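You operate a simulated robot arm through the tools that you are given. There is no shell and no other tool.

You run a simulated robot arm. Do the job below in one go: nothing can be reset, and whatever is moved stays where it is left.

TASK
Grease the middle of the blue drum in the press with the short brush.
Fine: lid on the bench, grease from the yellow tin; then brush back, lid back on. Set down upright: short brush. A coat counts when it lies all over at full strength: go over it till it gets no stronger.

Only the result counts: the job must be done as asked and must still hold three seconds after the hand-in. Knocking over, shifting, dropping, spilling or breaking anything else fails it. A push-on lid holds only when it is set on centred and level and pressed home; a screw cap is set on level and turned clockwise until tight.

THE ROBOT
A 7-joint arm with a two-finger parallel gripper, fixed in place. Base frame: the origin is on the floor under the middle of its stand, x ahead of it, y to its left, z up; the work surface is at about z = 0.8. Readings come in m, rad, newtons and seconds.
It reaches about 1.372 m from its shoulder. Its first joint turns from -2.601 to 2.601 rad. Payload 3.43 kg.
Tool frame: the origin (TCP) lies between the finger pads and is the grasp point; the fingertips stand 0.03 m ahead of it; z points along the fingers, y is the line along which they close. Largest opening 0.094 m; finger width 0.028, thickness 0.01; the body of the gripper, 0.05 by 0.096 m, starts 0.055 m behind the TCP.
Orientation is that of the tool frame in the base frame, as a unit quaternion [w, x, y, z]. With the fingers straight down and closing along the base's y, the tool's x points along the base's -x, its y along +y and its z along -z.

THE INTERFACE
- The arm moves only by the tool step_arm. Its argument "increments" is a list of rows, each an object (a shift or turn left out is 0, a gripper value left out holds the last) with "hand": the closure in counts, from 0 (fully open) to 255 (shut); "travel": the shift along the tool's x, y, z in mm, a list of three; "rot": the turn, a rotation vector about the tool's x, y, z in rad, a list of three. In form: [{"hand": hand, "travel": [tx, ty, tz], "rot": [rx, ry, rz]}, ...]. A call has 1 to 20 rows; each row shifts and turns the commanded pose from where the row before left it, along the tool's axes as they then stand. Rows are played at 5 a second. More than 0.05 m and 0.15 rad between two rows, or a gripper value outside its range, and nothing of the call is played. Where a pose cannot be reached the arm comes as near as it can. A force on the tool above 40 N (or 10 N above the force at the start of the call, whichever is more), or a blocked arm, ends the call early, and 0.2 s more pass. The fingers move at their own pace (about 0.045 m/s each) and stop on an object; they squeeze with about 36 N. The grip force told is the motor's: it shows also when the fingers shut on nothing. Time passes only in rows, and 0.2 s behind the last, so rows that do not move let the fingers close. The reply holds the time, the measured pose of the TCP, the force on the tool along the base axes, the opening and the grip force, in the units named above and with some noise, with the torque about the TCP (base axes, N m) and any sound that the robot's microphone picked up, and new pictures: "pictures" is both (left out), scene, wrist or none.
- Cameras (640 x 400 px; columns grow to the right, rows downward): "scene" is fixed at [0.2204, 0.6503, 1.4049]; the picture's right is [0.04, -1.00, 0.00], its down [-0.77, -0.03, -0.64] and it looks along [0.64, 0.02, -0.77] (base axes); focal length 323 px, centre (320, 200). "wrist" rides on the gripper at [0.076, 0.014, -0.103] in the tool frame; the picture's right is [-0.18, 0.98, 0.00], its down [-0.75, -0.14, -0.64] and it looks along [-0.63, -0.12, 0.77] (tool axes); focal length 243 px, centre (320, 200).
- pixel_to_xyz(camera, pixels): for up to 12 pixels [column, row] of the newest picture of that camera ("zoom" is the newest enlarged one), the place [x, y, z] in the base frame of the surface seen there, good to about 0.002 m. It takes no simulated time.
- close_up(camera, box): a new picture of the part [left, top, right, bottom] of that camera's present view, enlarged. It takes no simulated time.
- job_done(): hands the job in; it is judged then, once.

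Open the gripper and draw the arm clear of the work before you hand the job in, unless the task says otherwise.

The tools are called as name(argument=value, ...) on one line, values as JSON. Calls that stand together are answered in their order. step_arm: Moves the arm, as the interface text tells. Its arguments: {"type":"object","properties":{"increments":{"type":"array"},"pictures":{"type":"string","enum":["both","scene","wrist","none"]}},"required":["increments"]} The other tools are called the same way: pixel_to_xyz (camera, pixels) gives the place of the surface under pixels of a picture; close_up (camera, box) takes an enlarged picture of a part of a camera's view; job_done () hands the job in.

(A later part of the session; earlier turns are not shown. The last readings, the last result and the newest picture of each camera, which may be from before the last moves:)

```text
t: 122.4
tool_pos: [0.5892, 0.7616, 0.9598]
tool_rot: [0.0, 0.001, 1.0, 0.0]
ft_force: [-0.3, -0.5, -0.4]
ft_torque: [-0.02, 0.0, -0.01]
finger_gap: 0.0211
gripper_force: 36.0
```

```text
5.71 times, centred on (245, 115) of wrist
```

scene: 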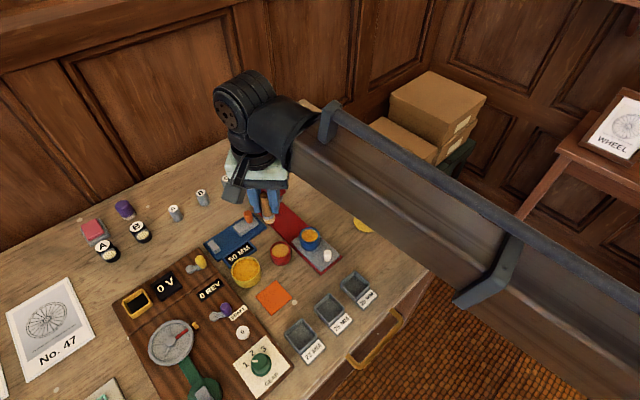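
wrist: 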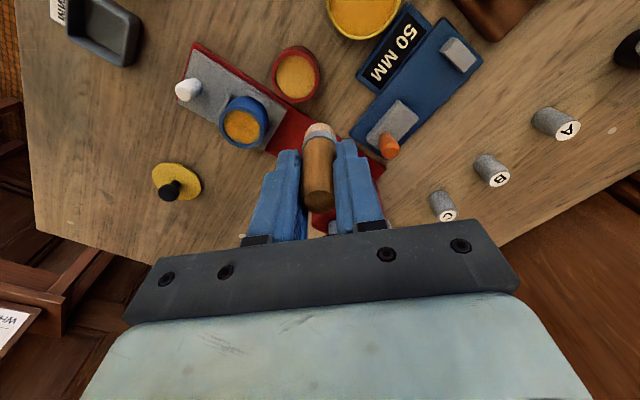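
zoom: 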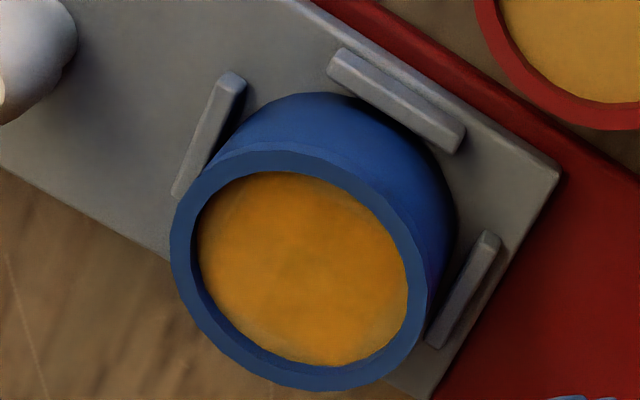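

The coat looks fuller, with slight paleness at the diagonal edges. I compare with the grease's own colour and the bare red drum at the same zoom.

close_up(camera="scene", box=[235, 260, 255, 280])

close_up(camera="scene", box=[271, 240, 291, 260])

close_up(camera="scene", box=[225, 220, 335, 290])

```text
16.00 times, centred on (245, 270) of scene
```

zoom: 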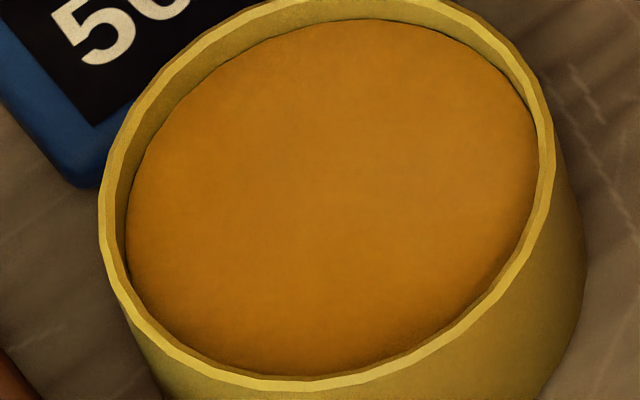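

```text
16.00 times, centred on (281, 250) of scene
```

zoom: 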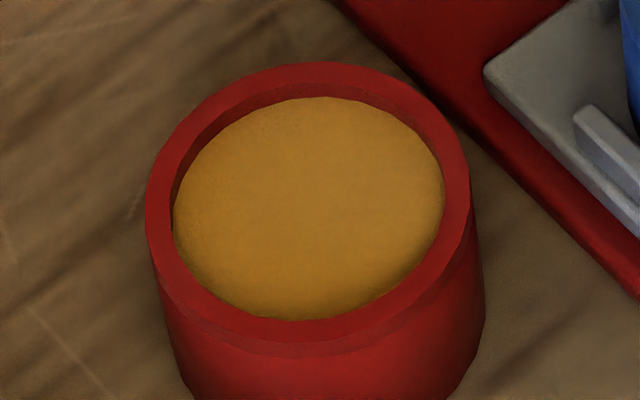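

```text
5.71 times, centred on (280, 255) of scene
```

zoom: 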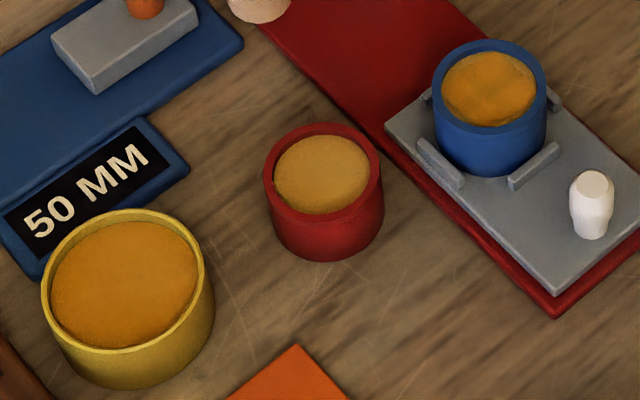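

I take the tightest view of the core with the wrist camera to judge the spread.

close_up(camera="wrist", box=[224, 106, 264, 146])

close_up(camera="wrist", box=[274, 52, 320, 100])

```text
10.00 times, centred on (244, 126) of wrist
```

zoom: 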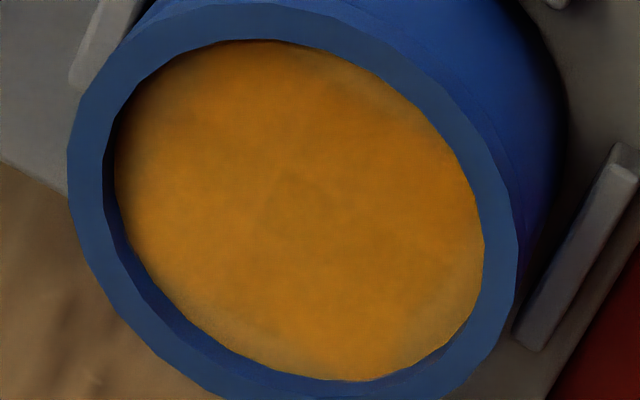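

```text
8.33 times, centred on (297, 76) of wrist
```

zoom: 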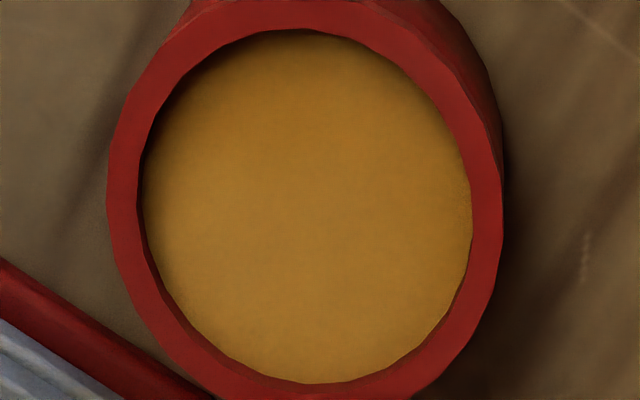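

The pale spots lie at the very middle and at the four diagonal edges, as if the brush deposits mainly at fixed points of its rim. I'll reload and then work with the brush turned and spun about its own axis as well. First the dip.

step_arm(increments=[{"travel": [14.2, 9.3, 0]}, {"travel": [14.2, 9.3, 0]}, {"travel": [14.2, 9.3, 0]}, {"travel": [14.2, 9.3, 0]}, {"travel": [14.2, 9.3, 0]}, {}, {"travel": [0, 0, 25]}, {"travel": [0, 0, 25]}, {"travel": [0, 0, 15]}, {"travel": [0, 0, 7]}, {"travel": [0, 0, 2]}, {}], pictures="wrist")

step_arm(increments=[{"travel": [0, 0, 0.7]}, {}], pictures="none")

```text
t: 125.0
tool_pos: [0.5192, 0.8079, 0.8863]
tool_rot: [0.0, 0.0, 1.0, 0.0]
ft_force: [1.1, -0.6, -0.7]
ft_torque: [-0.01, -0.04, 0.0]
finger_gap: 0.0212
gripper_force: 36.4
```

wrist: 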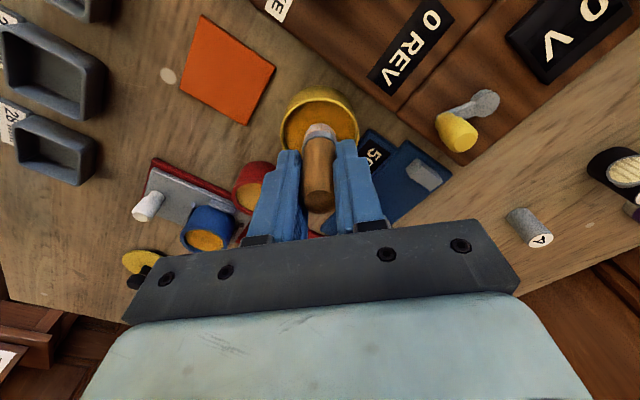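

```text
t: 125.6
tool_pos: [0.5203, 0.8085, 0.8851]
tool_rot: [0.0, 0.0, 1.0, 0.001]
ft_force: [-0.2, 0.4, 0.1]
ft_torque: [0.02, 0.02, -0.04]
finger_gap: 0.0212
gripper_force: 36.1
```

Not yet touching; I lower a little more.

step_arm(increments=[{"travel": [0, 0, 0.7]}, {}], pictures="none")

step_arm(increments=[{"travel": [0, 0, 0.4]}, {}, {}, {}], pictures="none")

```text
t: 126.2
tool_pos: [0.5191, 0.8074, 0.886]
tool_rot: [0.0, 0.001, 1.0, 0.001]
ft_force: [-0.9, 2.9, 8.1]
ft_torque: [0.07, 0.03, -0.02]
finger_gap: 0.0212
gripper_force: 35.8
```

```text
t: 127.2
tool_pos: [0.5179, 0.807, 0.8861]
tool_rot: [0.001, -0.001, 1.0, 0.001]
ft_force: [-0.7, 2.9, 22.3]
ft_torque: [0.06, 0.06, -0.03]
finger_gap: 0.0213
gripper_force: 35.8
```

Firmly dipped (22 N). I lift, carry it over the drum and turn the hand -45° about its own axis at height.

step_arm(increments=[{"travel": [0, 0, -4]}, {"travel": [0, 0, -15]}, {"travel": [0, 0, -25]}, {"travel": [-5, -7.7, 0]}, {"travel": [-9.63, -14.97, 0]}, {"travel": [-9.63, -14.97, 0]}, {"travel": [-9.63, -14.97, 0]}, {"travel": [-9.63, -14.97, 0]}, {"travel": [-9.63, -14.97, 0]}, {"travel": [-9.63, -14.97, 0]}, {"travel": [-9.63, -14.97, 0]}, {"travel": [-5, -7.7, 0]}, {"rot": [0, 0, -0.131]}, {"rot": [0, 0, -0.131]}, {"rot": [0, 0, -0.131]}, {"rot": [0, 0, -0.131]}, {"rot": [0, 0, -0.131]}, {"rot": [0, 0, -0.131]}, {}], pictures="both")

close_up(camera="scene", box=[290, 220, 335, 260])

close_up(camera="wrist", box=[260, 70, 380, 150])

```text
t: 131.2
tool_pos: [0.5964, 0.688, 0.9284]
tool_rot: [-0.001, -0.383, 0.924, 0.0]
ft_force: [1.2, 0.4, -0.8]
ft_torque: [0.03, -0.03, 0.0]
finger_gap: 0.0207
gripper_force: 35.6
```

scene: 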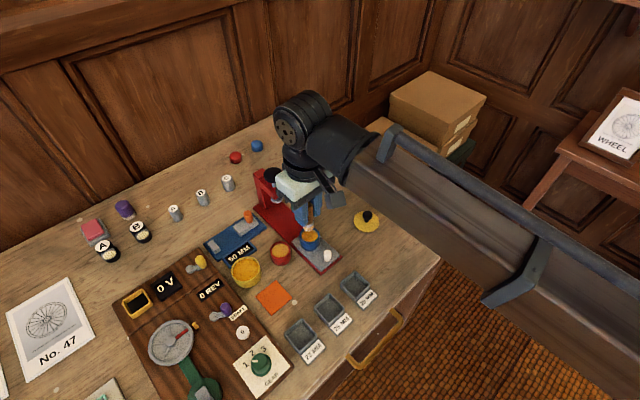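
wrist: 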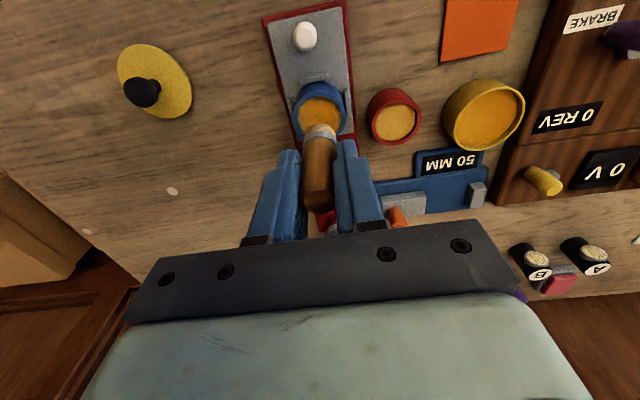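

```text
10.00 times, centred on (312, 240) of scene
```

zoom: 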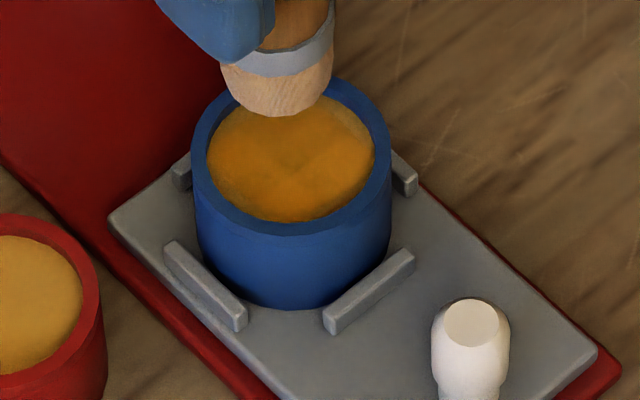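

```text
5.00 times, centred on (320, 110) of wrist
```

zoom: 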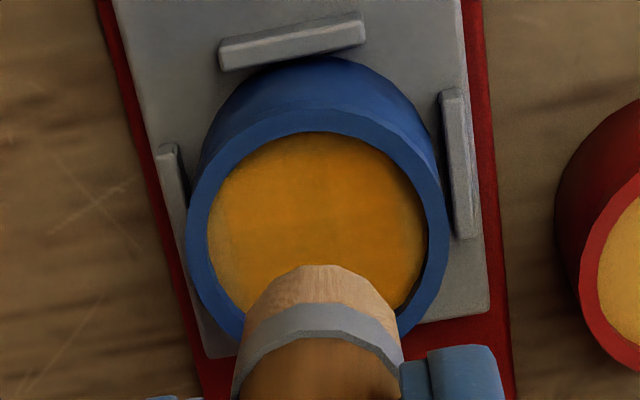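

By the wrist view the brush lines up with the drum across the track (320 vs 317). I check with measured points on bristles and rim in the scene zoom.

close_up(camera="scene", box=[290, 220, 335, 260])

pixel_to_xyz(camera="zoom", pixels=[[226, 88], [276, 100], [276, 112], [328, 80], [245, 100], [310, 100], [197, 150], [385, 150], [290, 232], [282, 83], [212, 150], [371, 150]])

```text
10.00 times, centred on (312, 240) of scene
```

zoom: 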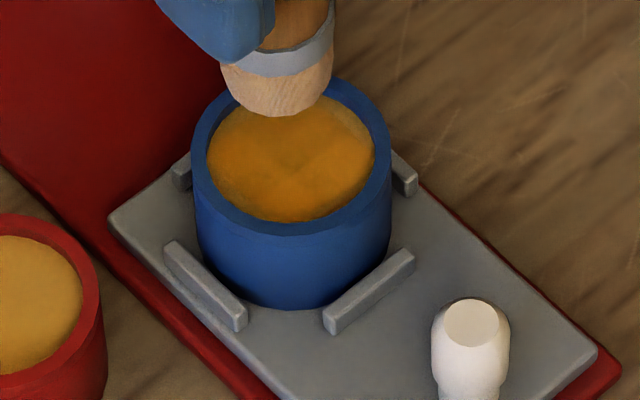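

```text
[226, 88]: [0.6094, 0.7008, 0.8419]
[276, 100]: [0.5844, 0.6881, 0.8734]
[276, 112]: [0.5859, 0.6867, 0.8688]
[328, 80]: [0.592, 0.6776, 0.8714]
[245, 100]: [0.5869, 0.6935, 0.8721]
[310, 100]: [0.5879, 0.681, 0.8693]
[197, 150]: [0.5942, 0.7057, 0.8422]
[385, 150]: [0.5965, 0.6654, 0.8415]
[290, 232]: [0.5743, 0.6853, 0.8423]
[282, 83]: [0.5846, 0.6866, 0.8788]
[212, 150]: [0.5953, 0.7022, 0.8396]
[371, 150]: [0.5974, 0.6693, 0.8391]
```

The brush sits about (0.7,1.8) mm off the drum's centre; I correct, and lower to contact.

step_arm(increments=[{"travel": [1.77, -0.78, 10]}, {"travel": [0, 0, 10]}, {"travel": [0, 0, 5]}, {"travel": [0, 0, 1.5]}, {}], pictures="none")

step_arm(increments=[{"travel": [0, 0, 0.6]}, {}], pictures="none")

```text
t: 132.4
tool_pos: [0.5961, 0.6857, 0.9017]
tool_rot: [0.0, -0.383, 0.924, 0.0]
ft_force: [-0.3, 1.0, -1.3]
ft_torque: [-0.02, 0.05, 0.02]
finger_gap: 0.0211
gripper_force: 35.7
```

```text
t: 133.0
tool_pos: [0.5957, 0.6844, 0.9018]
tool_rot: [0.0, -0.383, 0.924, 0.001]
ft_force: [-0.7, 0.5, -0.9]
ft_torque: [0.03, 0.0, 0.01]
finger_gap: 0.0209
gripper_force: 36.3
```

Not yet in contact; another 0.6 mm twice.

step_arm(increments=[{"travel": [0, 0, 0.6]}, {}], pictures="none")

step_arm(increments=[{"travel": [0, 0, 0.5]}, {}], pictures="scene")

close_up(camera="scene", box=[290, 220, 335, 260])

```text
t: 133.6
tool_pos: [0.5955, 0.6854, 0.9012]
tool_rot: [-0.001, -0.382, 0.924, 0.0]
ft_force: [-0.1, -0.6, -1.1]
ft_torque: [0.04, 0.0, 0.01]
finger_gap: 0.0213
gripper_force: 35.5
```

```text
t: 134.2
tool_pos: [0.5957, 0.6859, 0.9014]
tool_rot: [0.0, -0.383, 0.924, -0.001]
ft_force: [-1.3, -0.5, 3.9]
ft_torque: [-0.01, 0.1, -0.02]
finger_gap: 0.0214
gripper_force: 36.4
```

scene: 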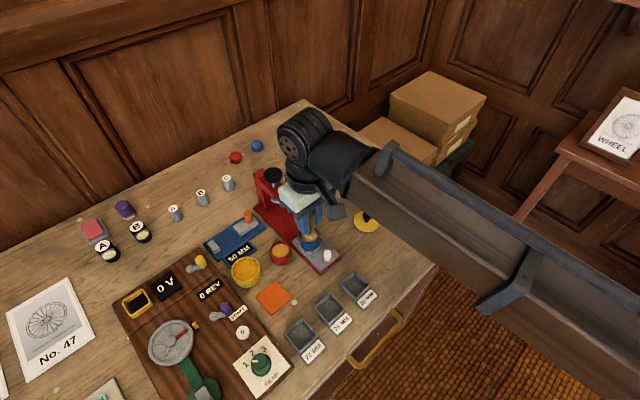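

```text
10.00 times, centred on (312, 240) of scene
```

zoom: 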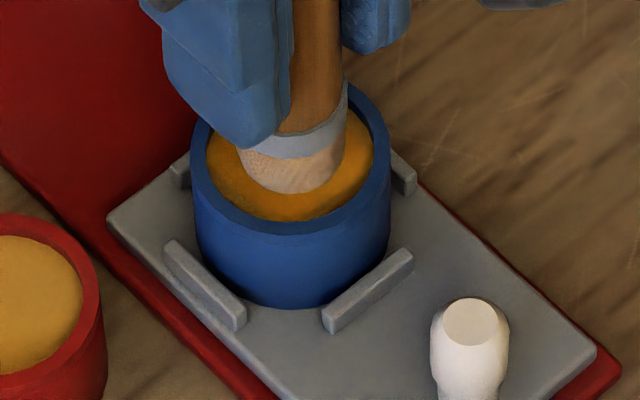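

In contact (≈4 N) and centred. I run the same connected set of across-track strokes with the brush turned 45°.

step_arm(increments=[{"travel": [0, 0, 0.3]}, {"travel": [0, 3.1, 0]}, {"travel": [0, 3.1, 0]}, {"travel": [0, -3.1, 0]}, {"travel": [0, -3.1, 0]}, {"travel": [0, -3.1, 0]}, {"travel": [0, -3.1, 0]}, {"travel": [0, 0, -2.5]}, {"travel": [-3, 0.7, 0]}, {"travel": [0, 0, 2.5]}, {"travel": [0, 2.75, 0]}, {"travel": [0, 2.75, 0]}, {"travel": [0, 2.75, 0]}, {"travel": [0, 2.75, 0]}, {"travel": [0, 0, -2.5]}, {"travel": [-3, -3.5, 0]}, {"travel": [0, 0, 2.5]}, {"travel": [0, -4, 0]}, {"travel": [0, 2, 0]}, {}], pictures="none")

step_arm(increments=[{"travel": [0, 2.5, 0]}, {"travel": [0, -5, 0]}, {"travel": [0, 0, -2.5]}, {"travel": [1.5, -2, 0]}, {"travel": [0, 0, 2.5]}, {"travel": [0, 3, 0]}, {"travel": [0, 3, 0]}, {"travel": [0, 3, 0]}, {"travel": [0, 0, -2.5]}, {"travel": [3, 1.7, 0]}, {"travel": [0, 0, 2.5]}, {"travel": [0, -3.1, 0]}, {"travel": [0, -3.1, 0]}, {"travel": [0, -3.1, 0]}, {"travel": [0, -3.1, 0]}, {"travel": [0, 0, -2.5]}, {"travel": [3, 0, 0]}, {"travel": [0, 0, 2.5]}, {"travel": [0, 3.1, 0]}, {"travel": [0, 3.1, 0]}], pictures="none")

step_arm(increments=[{"travel": [0, 3.1, 0]}, {"travel": [0, 3.1, 0]}, {"travel": [0, 0, -2.5]}, {"travel": [3, -0.6, 0]}, {"travel": [0, 0, 2.5]}, {"travel": [0, -2.8, 0]}, {"travel": [0, -2.8, 0]}, {"travel": [0, -2.8, 0]}, {"travel": [0, -2.8, 0]}, {"travel": [0, 0, -2.5]}, {"travel": [1.7, 3.1, 0]}, {"travel": [0, 0, 2.5]}, {"travel": [0, 2.5, 0]}, {"travel": [0, 2.5, 0]}, {"travel": [0, -2.5, 0]}, {"travel": [0, -2.5, 0]}, {"travel": [0, 2.5, 0]}, {}], pictures="scene")

close_up(camera="scene", box=[290, 220, 335, 260])

```text
t: 138.4
tool_pos: [0.5985, 0.6874, 0.9001]
tool_rot: [0.001, -0.383, 0.924, 0.0]
ft_force: [1.1, -1.6, 12.0]
ft_torque: [-0.16, -0.02, 0.02]
finger_gap: 0.0213
gripper_force: 36.0
```

```text
t: 142.6
tool_pos: [0.5946, 0.6838, 0.9001]
tool_rot: [0.001, -0.383, 0.924, -0.001]
ft_force: [3.3, -3.7, 9.7]
ft_torque: [-0.22, -0.19, 0.0]
finger_gap: 0.0213
gripper_force: 36.1
```

```text
t: 146.4
tool_pos: [0.5914, 0.6811, 0.9005]
tool_rot: [0.0, -0.383, 0.924, 0.001]
ft_force: [-1.5, 1.7, 15.0]
ft_torque: [0.12, 0.18, 0.0]
finger_gap: 0.0211
gripper_force: 36.4
```

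scene: 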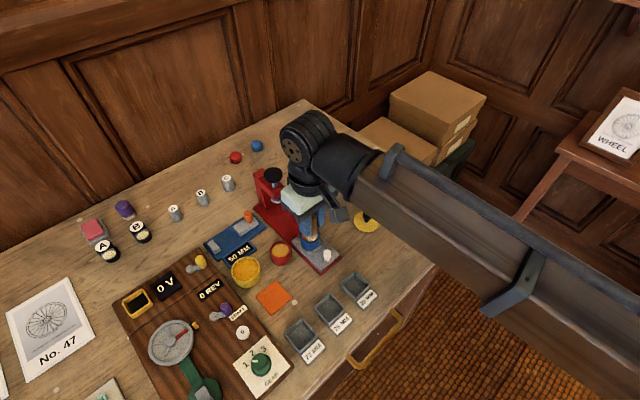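

```text
10.00 times, centred on (312, 240) of scene
```

zoom: 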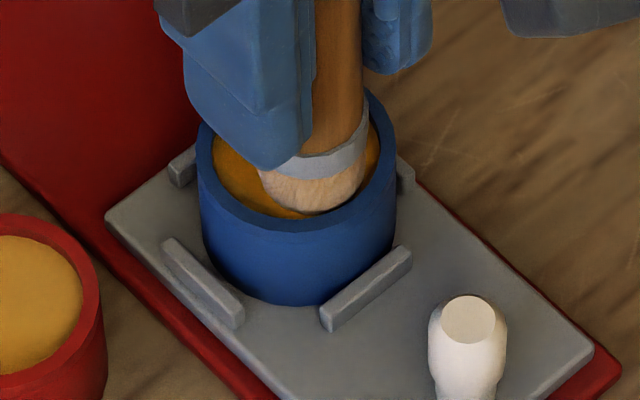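

Contact was good (10–15 N). I lift aside to view the coat again.

step_arm(increments=[{"travel": [0, 0, -5]}, {"travel": [0, 0, -20]}, {"travel": [0, 0, -30]}, {"travel": [-25, 25, -5]}, {"travel": [-31, 31, 0]}, {}], pictures="both")

close_up(camera="scene", box=[300, 226, 320, 246])

close_up(camera="scene", box=[225, 220, 335, 290])

```text
t: 147.8
tool_pos: [0.5888, 0.7615, 0.9585]
tool_rot: [0.0, -0.382, 0.924, 0.0]
ft_force: [0.8, -0.4, -0.6]
ft_torque: [0.01, 0.0, 0.02]
finger_gap: 0.0215
gripper_force: 35.9
```

scene: 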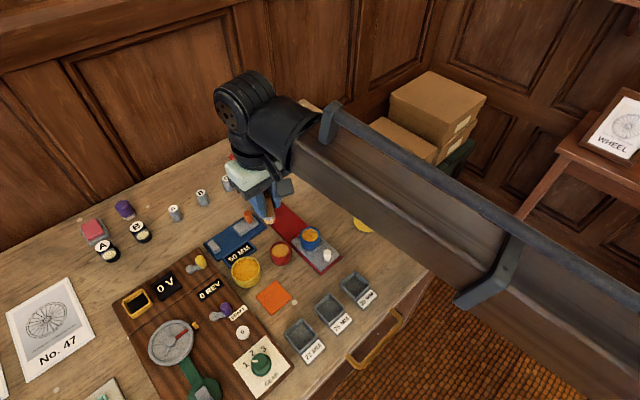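
wrist: 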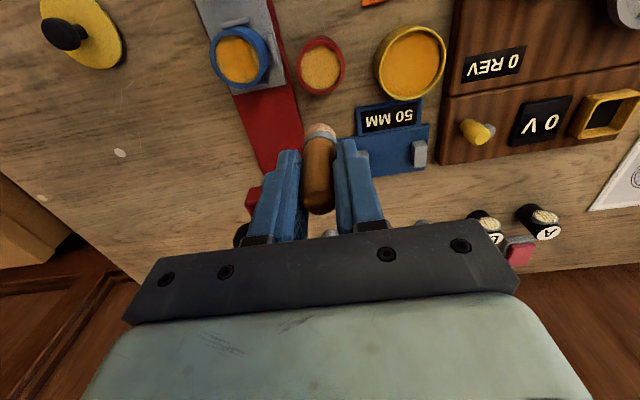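

```text
16.00 times, centred on (310, 236) of scene
```

zoom: 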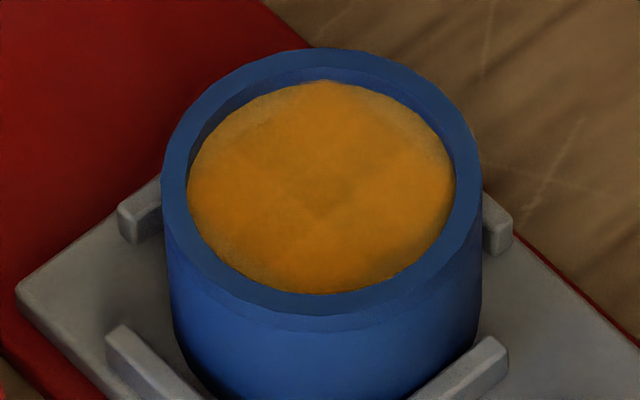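

```text
5.71 times, centred on (280, 255) of scene
```

zoom: 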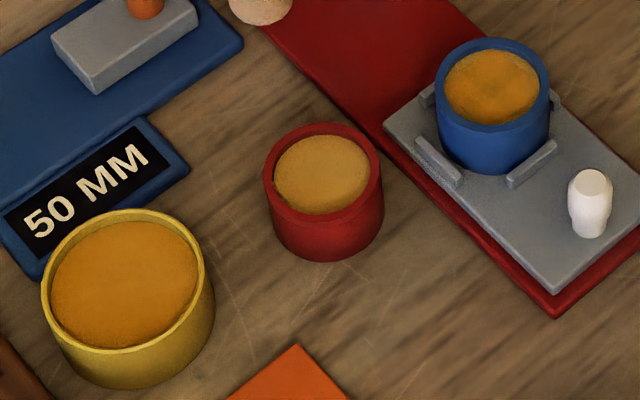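

The pattern looks much the same as before the last round, which may mean it has reached its strength. I zoom tighter to examine the middle and edges.

close_up(camera="scene", box=[305, 230, 317, 240])

close_up(camera="wrist", box=[208, 25, 270, 85])

close_up(camera="wrist", box=[290, 30, 450, 110])

```text
16.00 times, centred on (311, 235) of scene
```

zoom: 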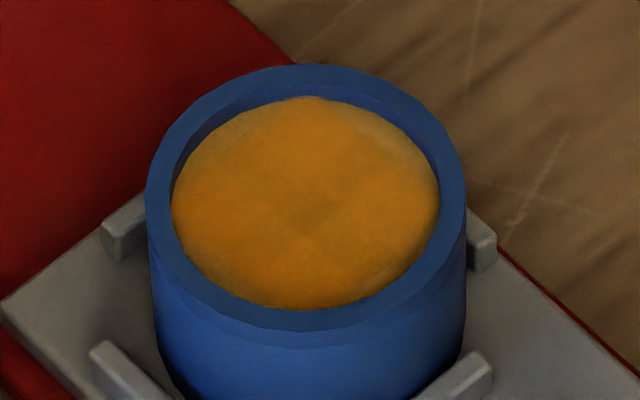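

```text
6.67 times, centred on (239, 55) of wrist
```

zoom: 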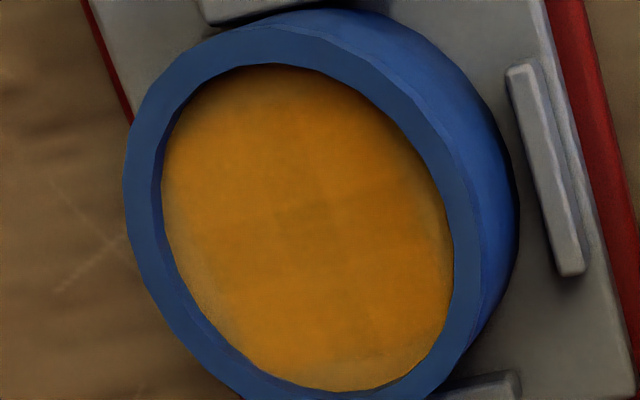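

```text
4.00 times, centred on (370, 70) of wrist
```

zoom: 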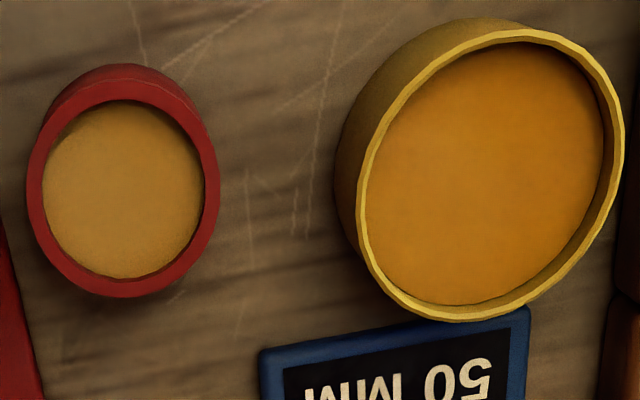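

I look tighter at the core from the wrist camera to tell which parts are deeper in colour.

close_up(camera="wrist", box=[222, 40, 256, 74])

close_up(camera="wrist", box=[300, 48, 340, 84])

```text
11.76 times, centred on (239, 57) of wrist
```

zoom: 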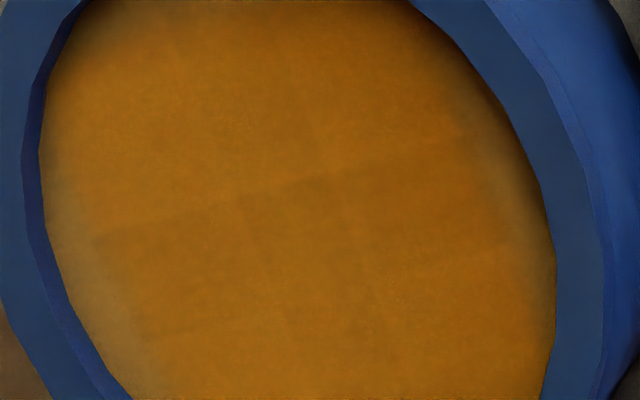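

```text
11.11 times, centred on (320, 66) of wrist
```

zoom: 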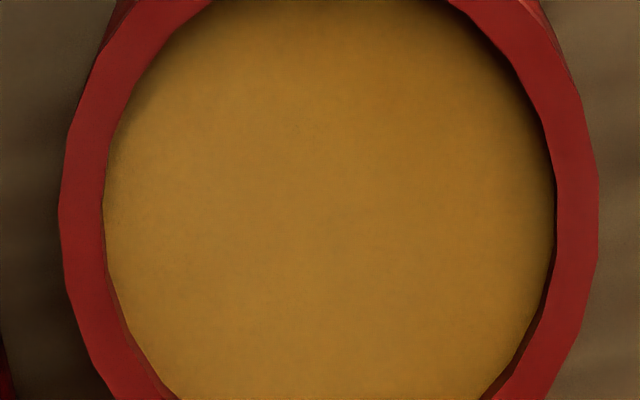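

The middle band is deepest and the rest somewhat less; the tan slivers at the ±across and ±along extremes may lie outside the coat patch. I'll do more rounds with extra time on the outer rows. First another dip.

step_arm(increments=[{"travel": [3.3, 16.44, 0]}, {"travel": [3.3, 16.44, 0]}, {"travel": [3.3, 16.44, 0]}, {"travel": [3.3, 16.44, 0]}, {"travel": [3.3, 16.44, 0]}, {}, {"travel": [0, 0, 25]}, {"travel": [0, 0, 25]}, {"travel": [0, 0, 15]}, {"travel": [0, 0, 6]}, {"travel": [0, 0, 2]}, {}], pictures="wrist")

step_arm(increments=[{"travel": [0, 0, 0.7]}, {}], pictures="none")

```text
t: 150.4
tool_pos: [0.521, 0.8059, 0.8874]
tool_rot: [-0.001, -0.382, 0.924, 0.0]
ft_force: [-0.5, -0.4, -0.1]
ft_torque: [0.0, 0.0, -0.01]
finger_gap: 0.0212
gripper_force: 35.9
```

wrist: 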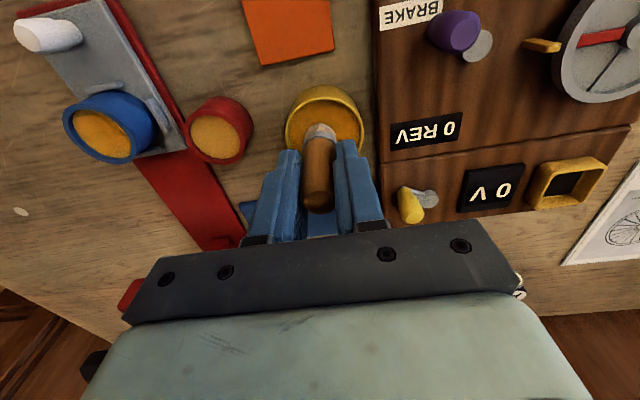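

```text
t: 151.0
tool_pos: [0.5209, 0.807, 0.887]
tool_rot: [0.0, -0.382, 0.924, 0.0]
ft_force: [0.3, 0.1, -0.9]
ft_torque: [0.0, 0.0, -0.03]
finger_gap: 0.0212
gripper_force: 36.0
```

The brush is inside the tin's rim but not yet touching. I lower by small steps.

step_arm(increments=[{"travel": [0, 0, 0.7]}, {}], pictures="none")

step_arm(increments=[{"travel": [0, 0, 0.7]}, {}], pictures="none")

step_arm(increments=[{"travel": [0, 0, 0.5]}, {}, {}], pictures="none")

```text
t: 151.6
tool_pos: [0.5207, 0.8045, 0.8861]
tool_rot: [0.0, -0.383, 0.924, 0.001]
ft_force: [0.2, 0.0, -1.7]
ft_torque: [0.04, 0.04, 0.01]
finger_gap: 0.0212
gripper_force: 36.1
```

```text
t: 152.2
tool_pos: [0.5203, 0.8054, 0.8859]
tool_rot: [0.0, -0.383, 0.924, 0.001]
ft_force: [0.3, -1.3, 4.6]
ft_torque: [-0.17, 0.01, 0.0]
finger_gap: 0.0214
gripper_force: 35.4
```

```text
t: 153.0
tool_pos: [0.5208, 0.8056, 0.8853]
tool_rot: [0.001, -0.383, 0.924, -0.001]
ft_force: [-1.4, -3.3, 11.8]
ft_torque: [-0.23, 0.09, -0.01]
finger_gap: 0.0212
gripper_force: 35.8
```

Dipped (≈12 N). I lift and carry it back over the drum, still turned 45°.

step_arm(increments=[{}, {"travel": [0, 0, -4]}, {"travel": [0, 0, -15]}, {"travel": [0, 0, -22]}, {"travel": [1.8, -7.7, 0]}, {"travel": [3.56, -15.5, 0]}, {"travel": [3.56, -15.5, 0]}, {"travel": [3.56, -15.5, 0]}, {"travel": [3.56, -15.5, 0]}, {"travel": [3.56, -15.5, 0]}, {"travel": [3.56, -15.5, 0]}, {"travel": [3.56, -15.5, 0]}, {"travel": [3.56, -15.5, 0]}, {"travel": [1.7, -7.7, 0]}, {}, {"travel": [0, 0, 15]}, {}], pictures="both")

close_up(camera="scene", box=[290, 220, 335, 260])

pixel_to_xyz(camera="zoom", pixels=[[197, 150], [385, 150], [290, 232], [212, 150], [371, 150], [290, 160], [290, 150], [260, 160], [325, 150], [285, 175], [200, 170], [390, 170]])

close_up(camera="wrist", box=[260, 70, 380, 150])

```text
t: 156.6
tool_pos: [0.5977, 0.6849, 0.9112]
tool_rot: [0.0, -0.383, 0.924, 0.0]
ft_force: [0.1, 0.1, 0.0]
ft_torque: [-0.02, 0.0, -0.02]
finger_gap: 0.0211
gripper_force: 36.2
```

scene: 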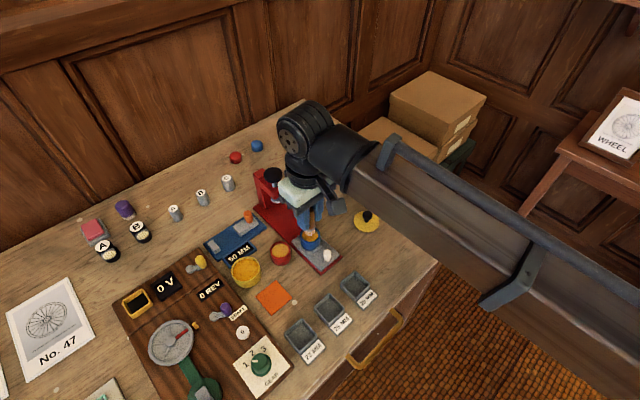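
wrist: 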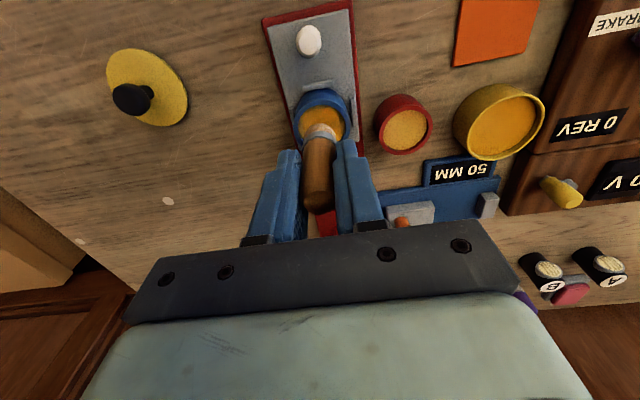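

```text
10.00 times, centred on (312, 240) of scene
```

zoom: 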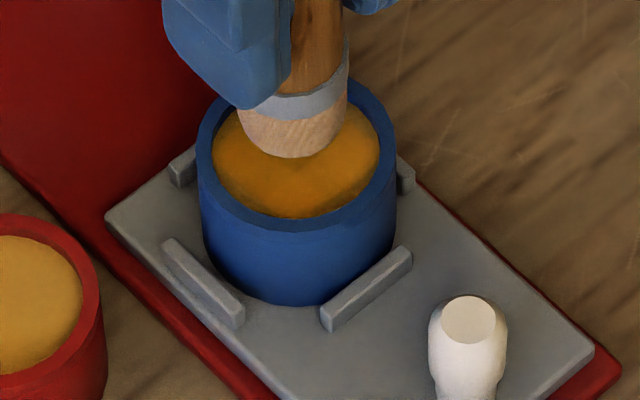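

```text
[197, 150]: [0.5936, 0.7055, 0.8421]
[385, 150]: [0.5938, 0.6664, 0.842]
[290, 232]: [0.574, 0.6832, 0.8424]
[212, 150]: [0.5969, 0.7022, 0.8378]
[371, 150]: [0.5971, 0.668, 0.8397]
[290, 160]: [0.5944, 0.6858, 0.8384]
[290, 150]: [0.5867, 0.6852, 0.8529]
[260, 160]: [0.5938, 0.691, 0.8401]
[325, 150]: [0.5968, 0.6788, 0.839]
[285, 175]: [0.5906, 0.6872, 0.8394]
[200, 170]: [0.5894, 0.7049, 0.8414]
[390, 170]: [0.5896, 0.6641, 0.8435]
```

```text
5.00 times, centred on (320, 110) of wrist
```

zoom: 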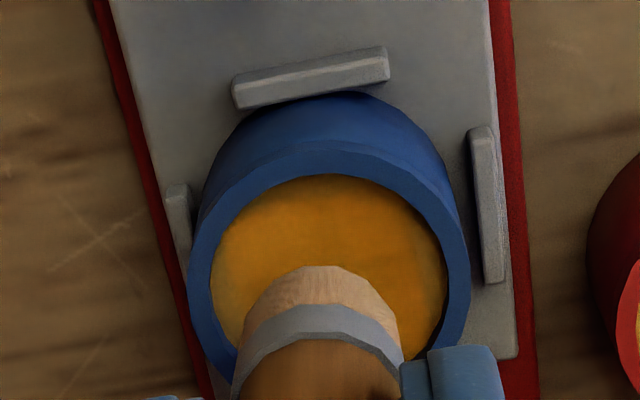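

By the wrist view the drum's middle (328) is 1.2 mm to the right of the brush (320). I shift +1.2 mm and lower to contact.

step_arm(increments=[{"travel": [0.4, 1.2, 5]}, {"travel": [0, 0, 4]}, {"travel": [0, 0, 1.2]}, {}], pictures="none")

step_arm(increments=[{"travel": [0, 0, 0.6]}, {}], pictures="none")

```text
t: 157.6
tool_pos: [0.5968, 0.6856, 0.9005]
tool_rot: [0.0, -0.383, 0.924, 0.0]
ft_force: [0.6, 0.1, 1.6]
ft_torque: [0.07, 0.01, 0.01]
finger_gap: 0.0213
gripper_force: 35.8
```

```text
t: 158.2
tool_pos: [0.5962, 0.6846, 0.9017]
tool_rot: [0.0, -0.383, 0.924, 0.0]
ft_force: [0.8, -0.2, 6.2]
ft_torque: [-0.05, -0.05, -0.02]
finger_gap: 0.0212
gripper_force: 36.0
```

Contact ≈6 N. I run strokes with pauses at the stroke ends, covering the outer parts more.

step_arm(increments=[{"travel": [0, 3.1, 0.2]}, {"travel": [0, 3.1, 0]}, {}, {"travel": [0, -3.1, 0]}, {"travel": [0, -3.1, 0]}, {"travel": [0, -3.1, 0]}, {"travel": [0, -3.1, 0]}, {}, {"travel": [0, 0, -2.5]}, {"travel": [-4.5, 1.7, 0]}, {"travel": [0, 0, 2.5]}, {}, {"travel": [0, 3, 0]}, {"travel": [0, 3, 0]}, {"travel": [0, 3, 0]}, {}, {"travel": [0, 0, -2.5]}, {"travel": [-1.9, -4.5, 0]}, {"travel": [0, 0, 2.5]}, {}], pictures="none")

step_arm(increments=[{"travel": [0, 2.5, 0]}, {"travel": [0, -2.5, 0]}, {"travel": [0, -2.5, 0]}, {}, {"travel": [0, 2.5, 0]}, {"travel": [0, 0, -2.5]}, {"travel": [3.9, 5.8, 0]}, {"travel": [0, 0, 2.5]}, {"travel": [0, -2.9, 0]}, {"travel": [0, -2.9, 0]}, {"travel": [0, -2.9, 0]}, {"travel": [0, -2.9, 0]}, {}, {"travel": [0, 0, -2.5]}, {"travel": [5, 0, 0]}, {"travel": [0, 0, 2.5]}, {"travel": [0, 2.9, 0]}, {"travel": [0, 2.9, 0]}, {"travel": [0, 2.9, 0]}, {"travel": [0, 2.9, 0]}], pictures="none")

step_arm(increments=[{}, {"travel": [0, 0, -2.5]}, {"travel": [2, -1.3, 0]}, {"travel": [0, 0, 2.5]}, {}, {"travel": [0, -3, 0]}, {"travel": [0, -3, 0]}, {"travel": [0, -3, 0]}, {}, {"travel": [0, 0, -2.5]}, {"travel": [1.9, 4.5, 0]}, {"travel": [0, 0, 2.5]}, {}, {"travel": [0, 2.5, 0]}, {"travel": [0, -2.5, 0]}, {"travel": [0, -2.5, 0]}, {"travel": [0, 2.5, 0]}, {}], pictures="scene")

close_up(camera="scene", box=[290, 220, 335, 260])

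```text
t: 162.4
tool_pos: [0.5994, 0.6902, 0.9009]
tool_rot: [0.0, -0.383, 0.924, 0.0]
ft_force: [-1.1, 2.0, 12.5]
ft_torque: [0.17, 0.12, 0.0]
finger_gap: 0.0214
gripper_force: 35.9
```

```text
t: 166.6
tool_pos: [0.5901, 0.688, 0.9003]
tool_rot: [0.0, -0.383, 0.924, 0.001]
ft_force: [5.4, -2.9, 13.3]
ft_torque: [-0.29, -0.26, 0.02]
finger_gap: 0.0212
gripper_force: 35.6
```

```text
t: 170.4
tool_pos: [0.5913, 0.68, 0.8995]
tool_rot: [0.0, -0.383, 0.924, 0.0]
ft_force: [3.2, -2.3, 12.0]
ft_torque: [-0.05, -0.18, -0.03]
finger_gap: 0.0212
gripper_force: 35.7
```

scene: 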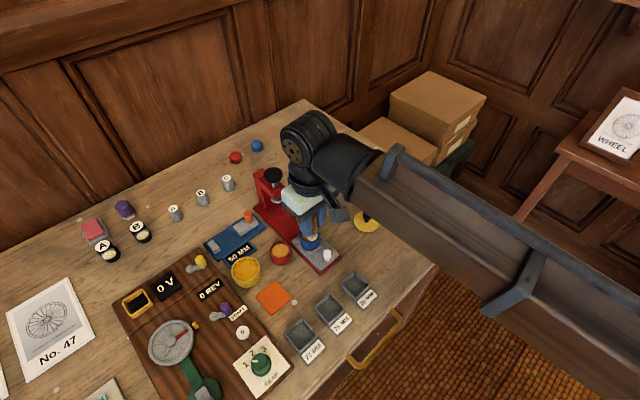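

```text
10.00 times, centred on (312, 240) of scene
```

zoom: 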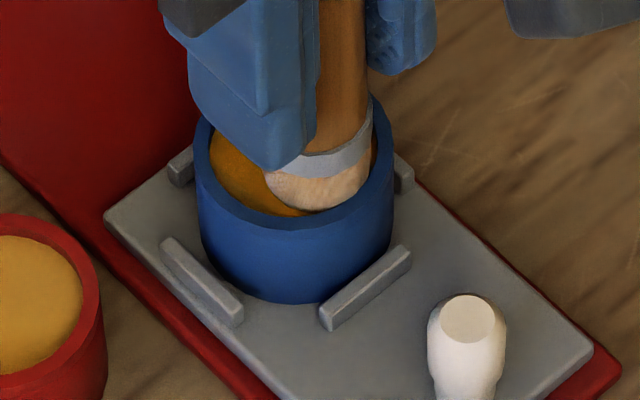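

Firm contact throughout. I lift aside to compare the coat with the last look.

step_arm(increments=[{"travel": [0, 0, -5]}, {"travel": [0, 0, -20]}, {"travel": [0, 0, -30]}, {"travel": [-25, 25, -5]}, {"travel": [-31, 31, 0]}, {}], pictures="both")

close_up(camera="scene", box=[300, 226, 320, 246])

close_up(camera="wrist", box=[208, 25, 270, 85])

close_up(camera="wrist", box=[222, 40, 256, 74])

```text
t: 171.8
tool_pos: [0.588, 0.7619, 0.9597]
tool_rot: [-0.001, -0.383, 0.924, 0.0]
ft_force: [0.3, -0.6, -1.4]
ft_torque: [-0.02, -0.01, -0.01]
finger_gap: 0.021
gripper_force: 36.0
```

scene: 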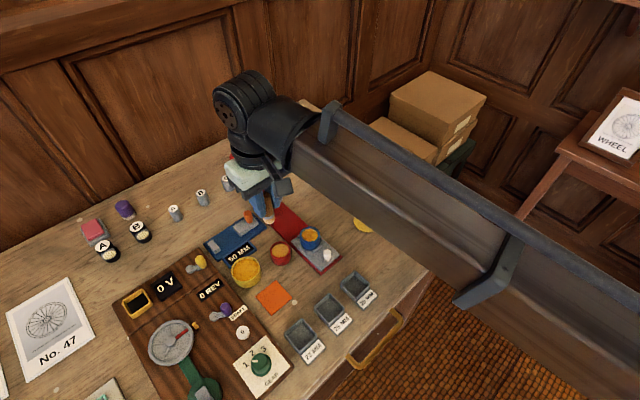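
wrist: 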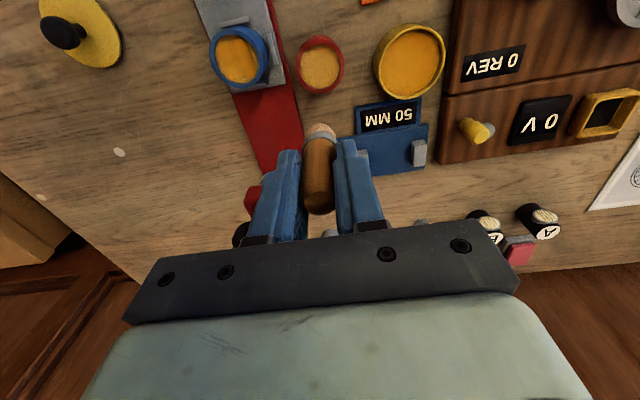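

```text
16.00 times, centred on (310, 236) of scene
```

zoom: 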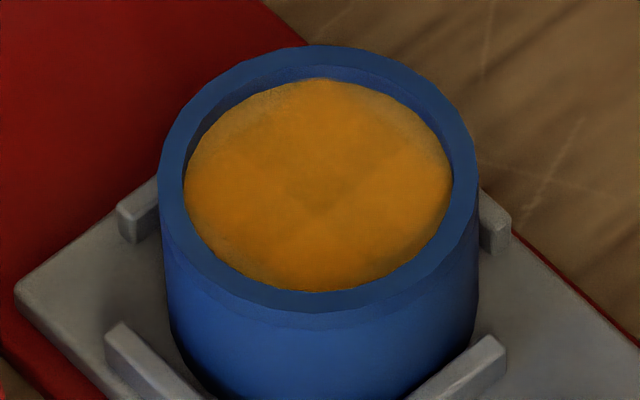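

```text
6.67 times, centred on (239, 55) of wrist
```

zoom: 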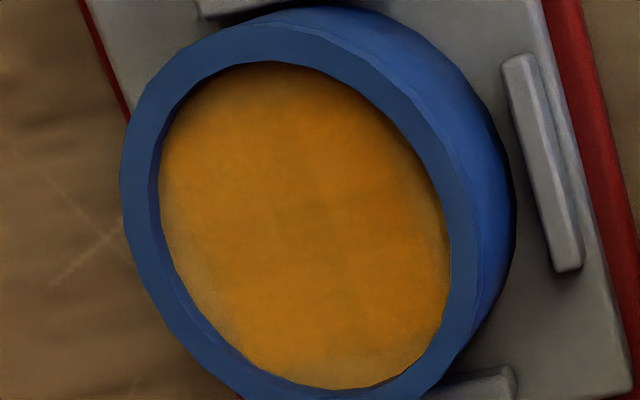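

```text
11.76 times, centred on (239, 57) of wrist
```

zoom: 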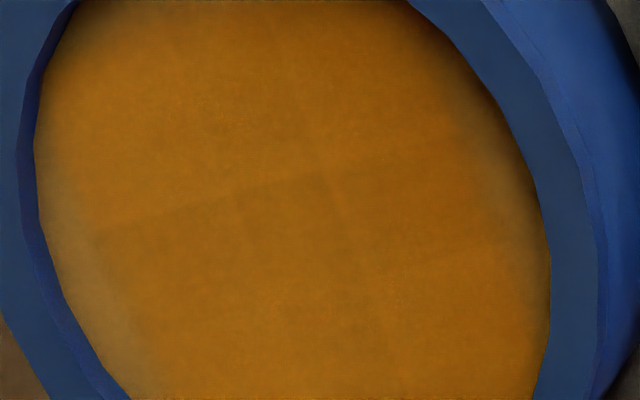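

The picture is nearly unchanged: the orange area is a square aligned with the track (tan slivers beyond it stay tan), but the very middle still looks a touch duller. I'll reload and try rubbing the middle with the brush tilted so its edge bears right on it. First the dip.

step_arm(increments=[{"travel": [3.3, 16.3, 0]}, {"travel": [3.3, 16.3, 0]}, {"travel": [3.3, 16.3, 0]}, {"travel": [3.3, 16.3, 0]}, {"travel": [3.3, 16.3, 0]}, {}, {"travel": [0, 0, 25]}, {"travel": [0, 0, 25]}, {"travel": [0, 0, 15]}, {"travel": [0, 0, 7]}, {"travel": [0, 0, 2]}, {}], pictures="none")

step_arm(increments=[{"travel": [0, 0, 0.8]}, {}], pictures="none")

step_arm(increments=[{"travel": [0, 0, 0.6]}, {}], pictures="none")

```text
t: 174.4
tool_pos: [0.5226, 0.8059, 0.885]
tool_rot: [-0.001, -0.383, 0.924, 0.0]
ft_force: [0.4, 0.7, 2.0]
ft_torque: [0.05, 0.04, -0.02]
finger_gap: 0.0214
gripper_force: 36.0
```

```text
t: 175.0
tool_pos: [0.5207, 0.8053, 0.8851]
tool_rot: [0.0, -0.382, 0.924, 0.0]
ft_force: [-1.9, 0.7, 6.4]
ft_torque: [0.04, 0.03, 0.02]
finger_gap: 0.0213
gripper_force: 36.5
```

```text
t: 175.6
tool_pos: [0.5213, 0.8056, 0.8853]
tool_rot: [0.001, -0.383, 0.924, 0.0]
ft_force: [1.9, -1.0, 16.3]
ft_torque: [-0.09, -0.16, 0.01]
finger_gap: 0.0212
gripper_force: 35.6
```

Loaded (16 N). I carry it above the drum's centre and check alignment before tilting.

step_arm(increments=[{}, {"travel": [0, 0, -4]}, {"travel": [0, 0, -15]}, {"travel": [0, 0, -22]}, {"travel": [1.75, -7.7, 0]}, {"travel": [3.45, -15.4, 0]}, {"travel": [3.45, -15.4, 0]}, {"travel": [3.45, -15.4, 0]}, {"travel": [3.45, -15.4, 0]}, {"travel": [3.45, -15.4, 0]}, {"travel": [3.45, -15.4, 0]}, {"travel": [3.45, -15.4, 0]}, {"travel": [3.45, -15.4, 0]}, {"travel": [1.75, -7.7, 0]}, {}, {"travel": [0, 0, 8]}, {}], pictures="both")

close_up(camera="wrist", box=[260, 70, 380, 150])

close_up(camera="scene", box=[290, 220, 335, 260])

```text
t: 179.2
tool_pos: [0.5979, 0.6867, 0.9177]
tool_rot: [-0.001, -0.382, 0.924, 0.0]
ft_force: [1.2, 0.3, -0.4]
ft_torque: [0.02, -0.01, 0.0]
finger_gap: 0.0213
gripper_force: 36.1
```

scene: 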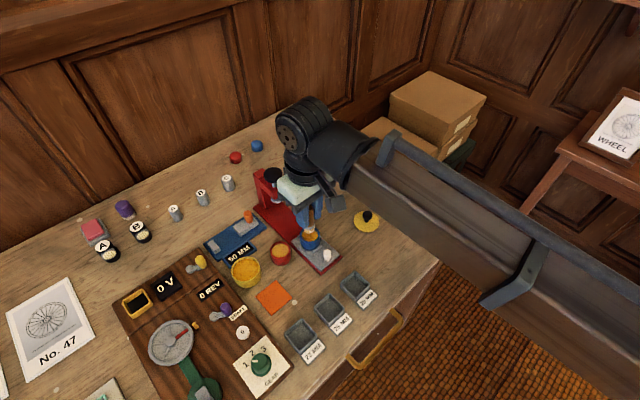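
wrist: 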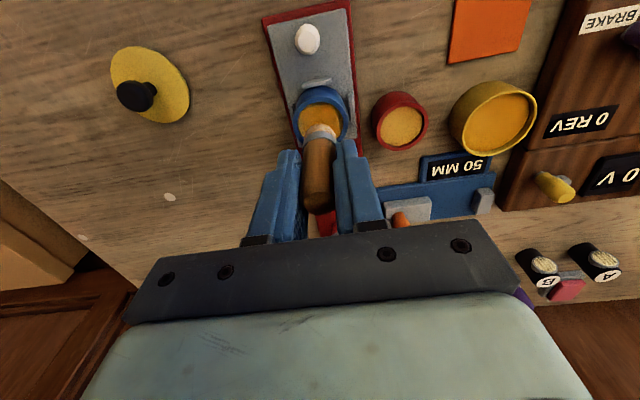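

```text
5.00 times, centred on (320, 110) of wrist
```

zoom: 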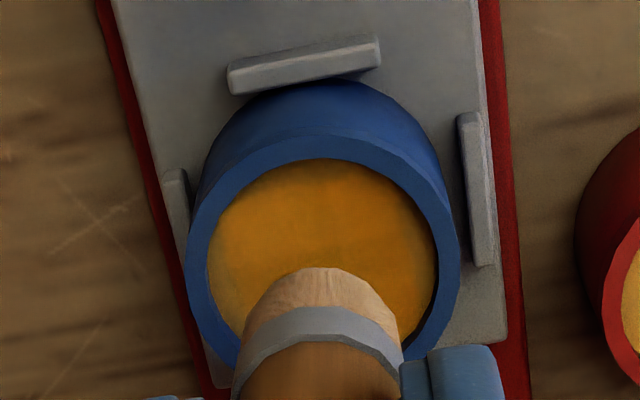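

```text
10.00 times, centred on (312, 240) of scene
```

zoom: 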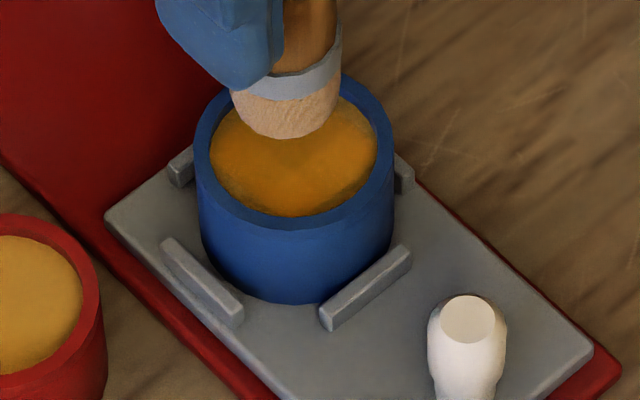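

Aligned across the track; along it the brush is about 2 mm past centre. I shift back 13.8 mm along the track and tilt 0.36 rad so the brush's heel points at the middle.

step_arm(increments=[{"travel": [7, 0, 0]}, {"travel": [6.8, 0, 0]}, {"rot": [0, -0.12, 0]}, {"rot": [0, -0.12, 0]}, {"rot": [0, -0.12, 0]}, {}], pictures="both")

close_up(camera="scene", box=[290, 220, 335, 260])

close_up(camera="wrist", box=[260, 70, 380, 150])

```text
t: 180.6
tool_pos: [0.5878, 0.6767, 0.9177]
tool_rot: [0.166, -0.376, 0.909, 0.068]
ft_force: [-0.1, -0.1, -0.6]
ft_torque: [0.02, -0.03, 0.01]
finger_gap: 0.0212
gripper_force: 36.2
```

scene: 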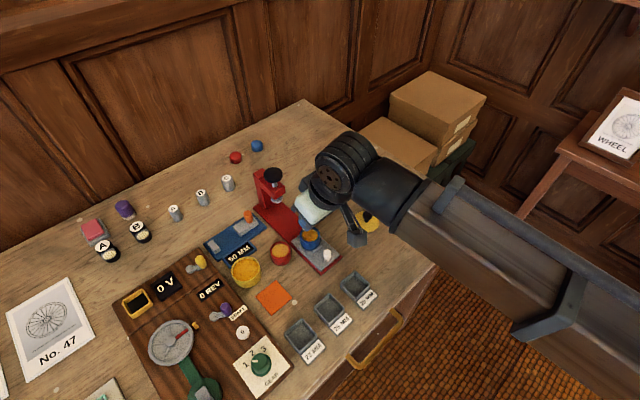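
wrist: 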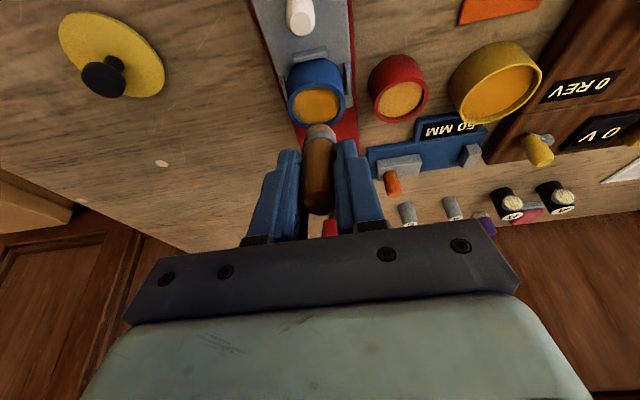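

```text
10.00 times, centred on (312, 240) of scene
```

zoom: 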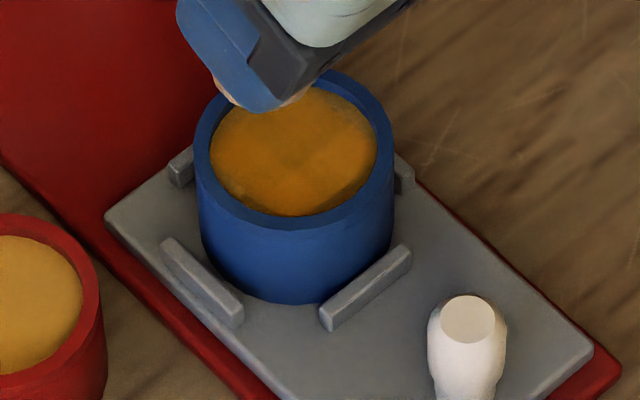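

```text
5.00 times, centred on (320, 110) of wrist
```

zoom: 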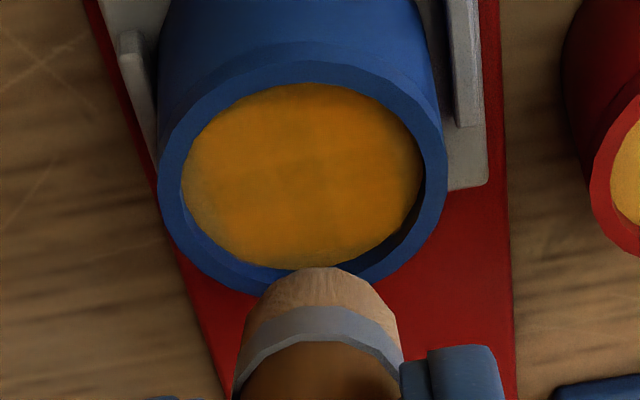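

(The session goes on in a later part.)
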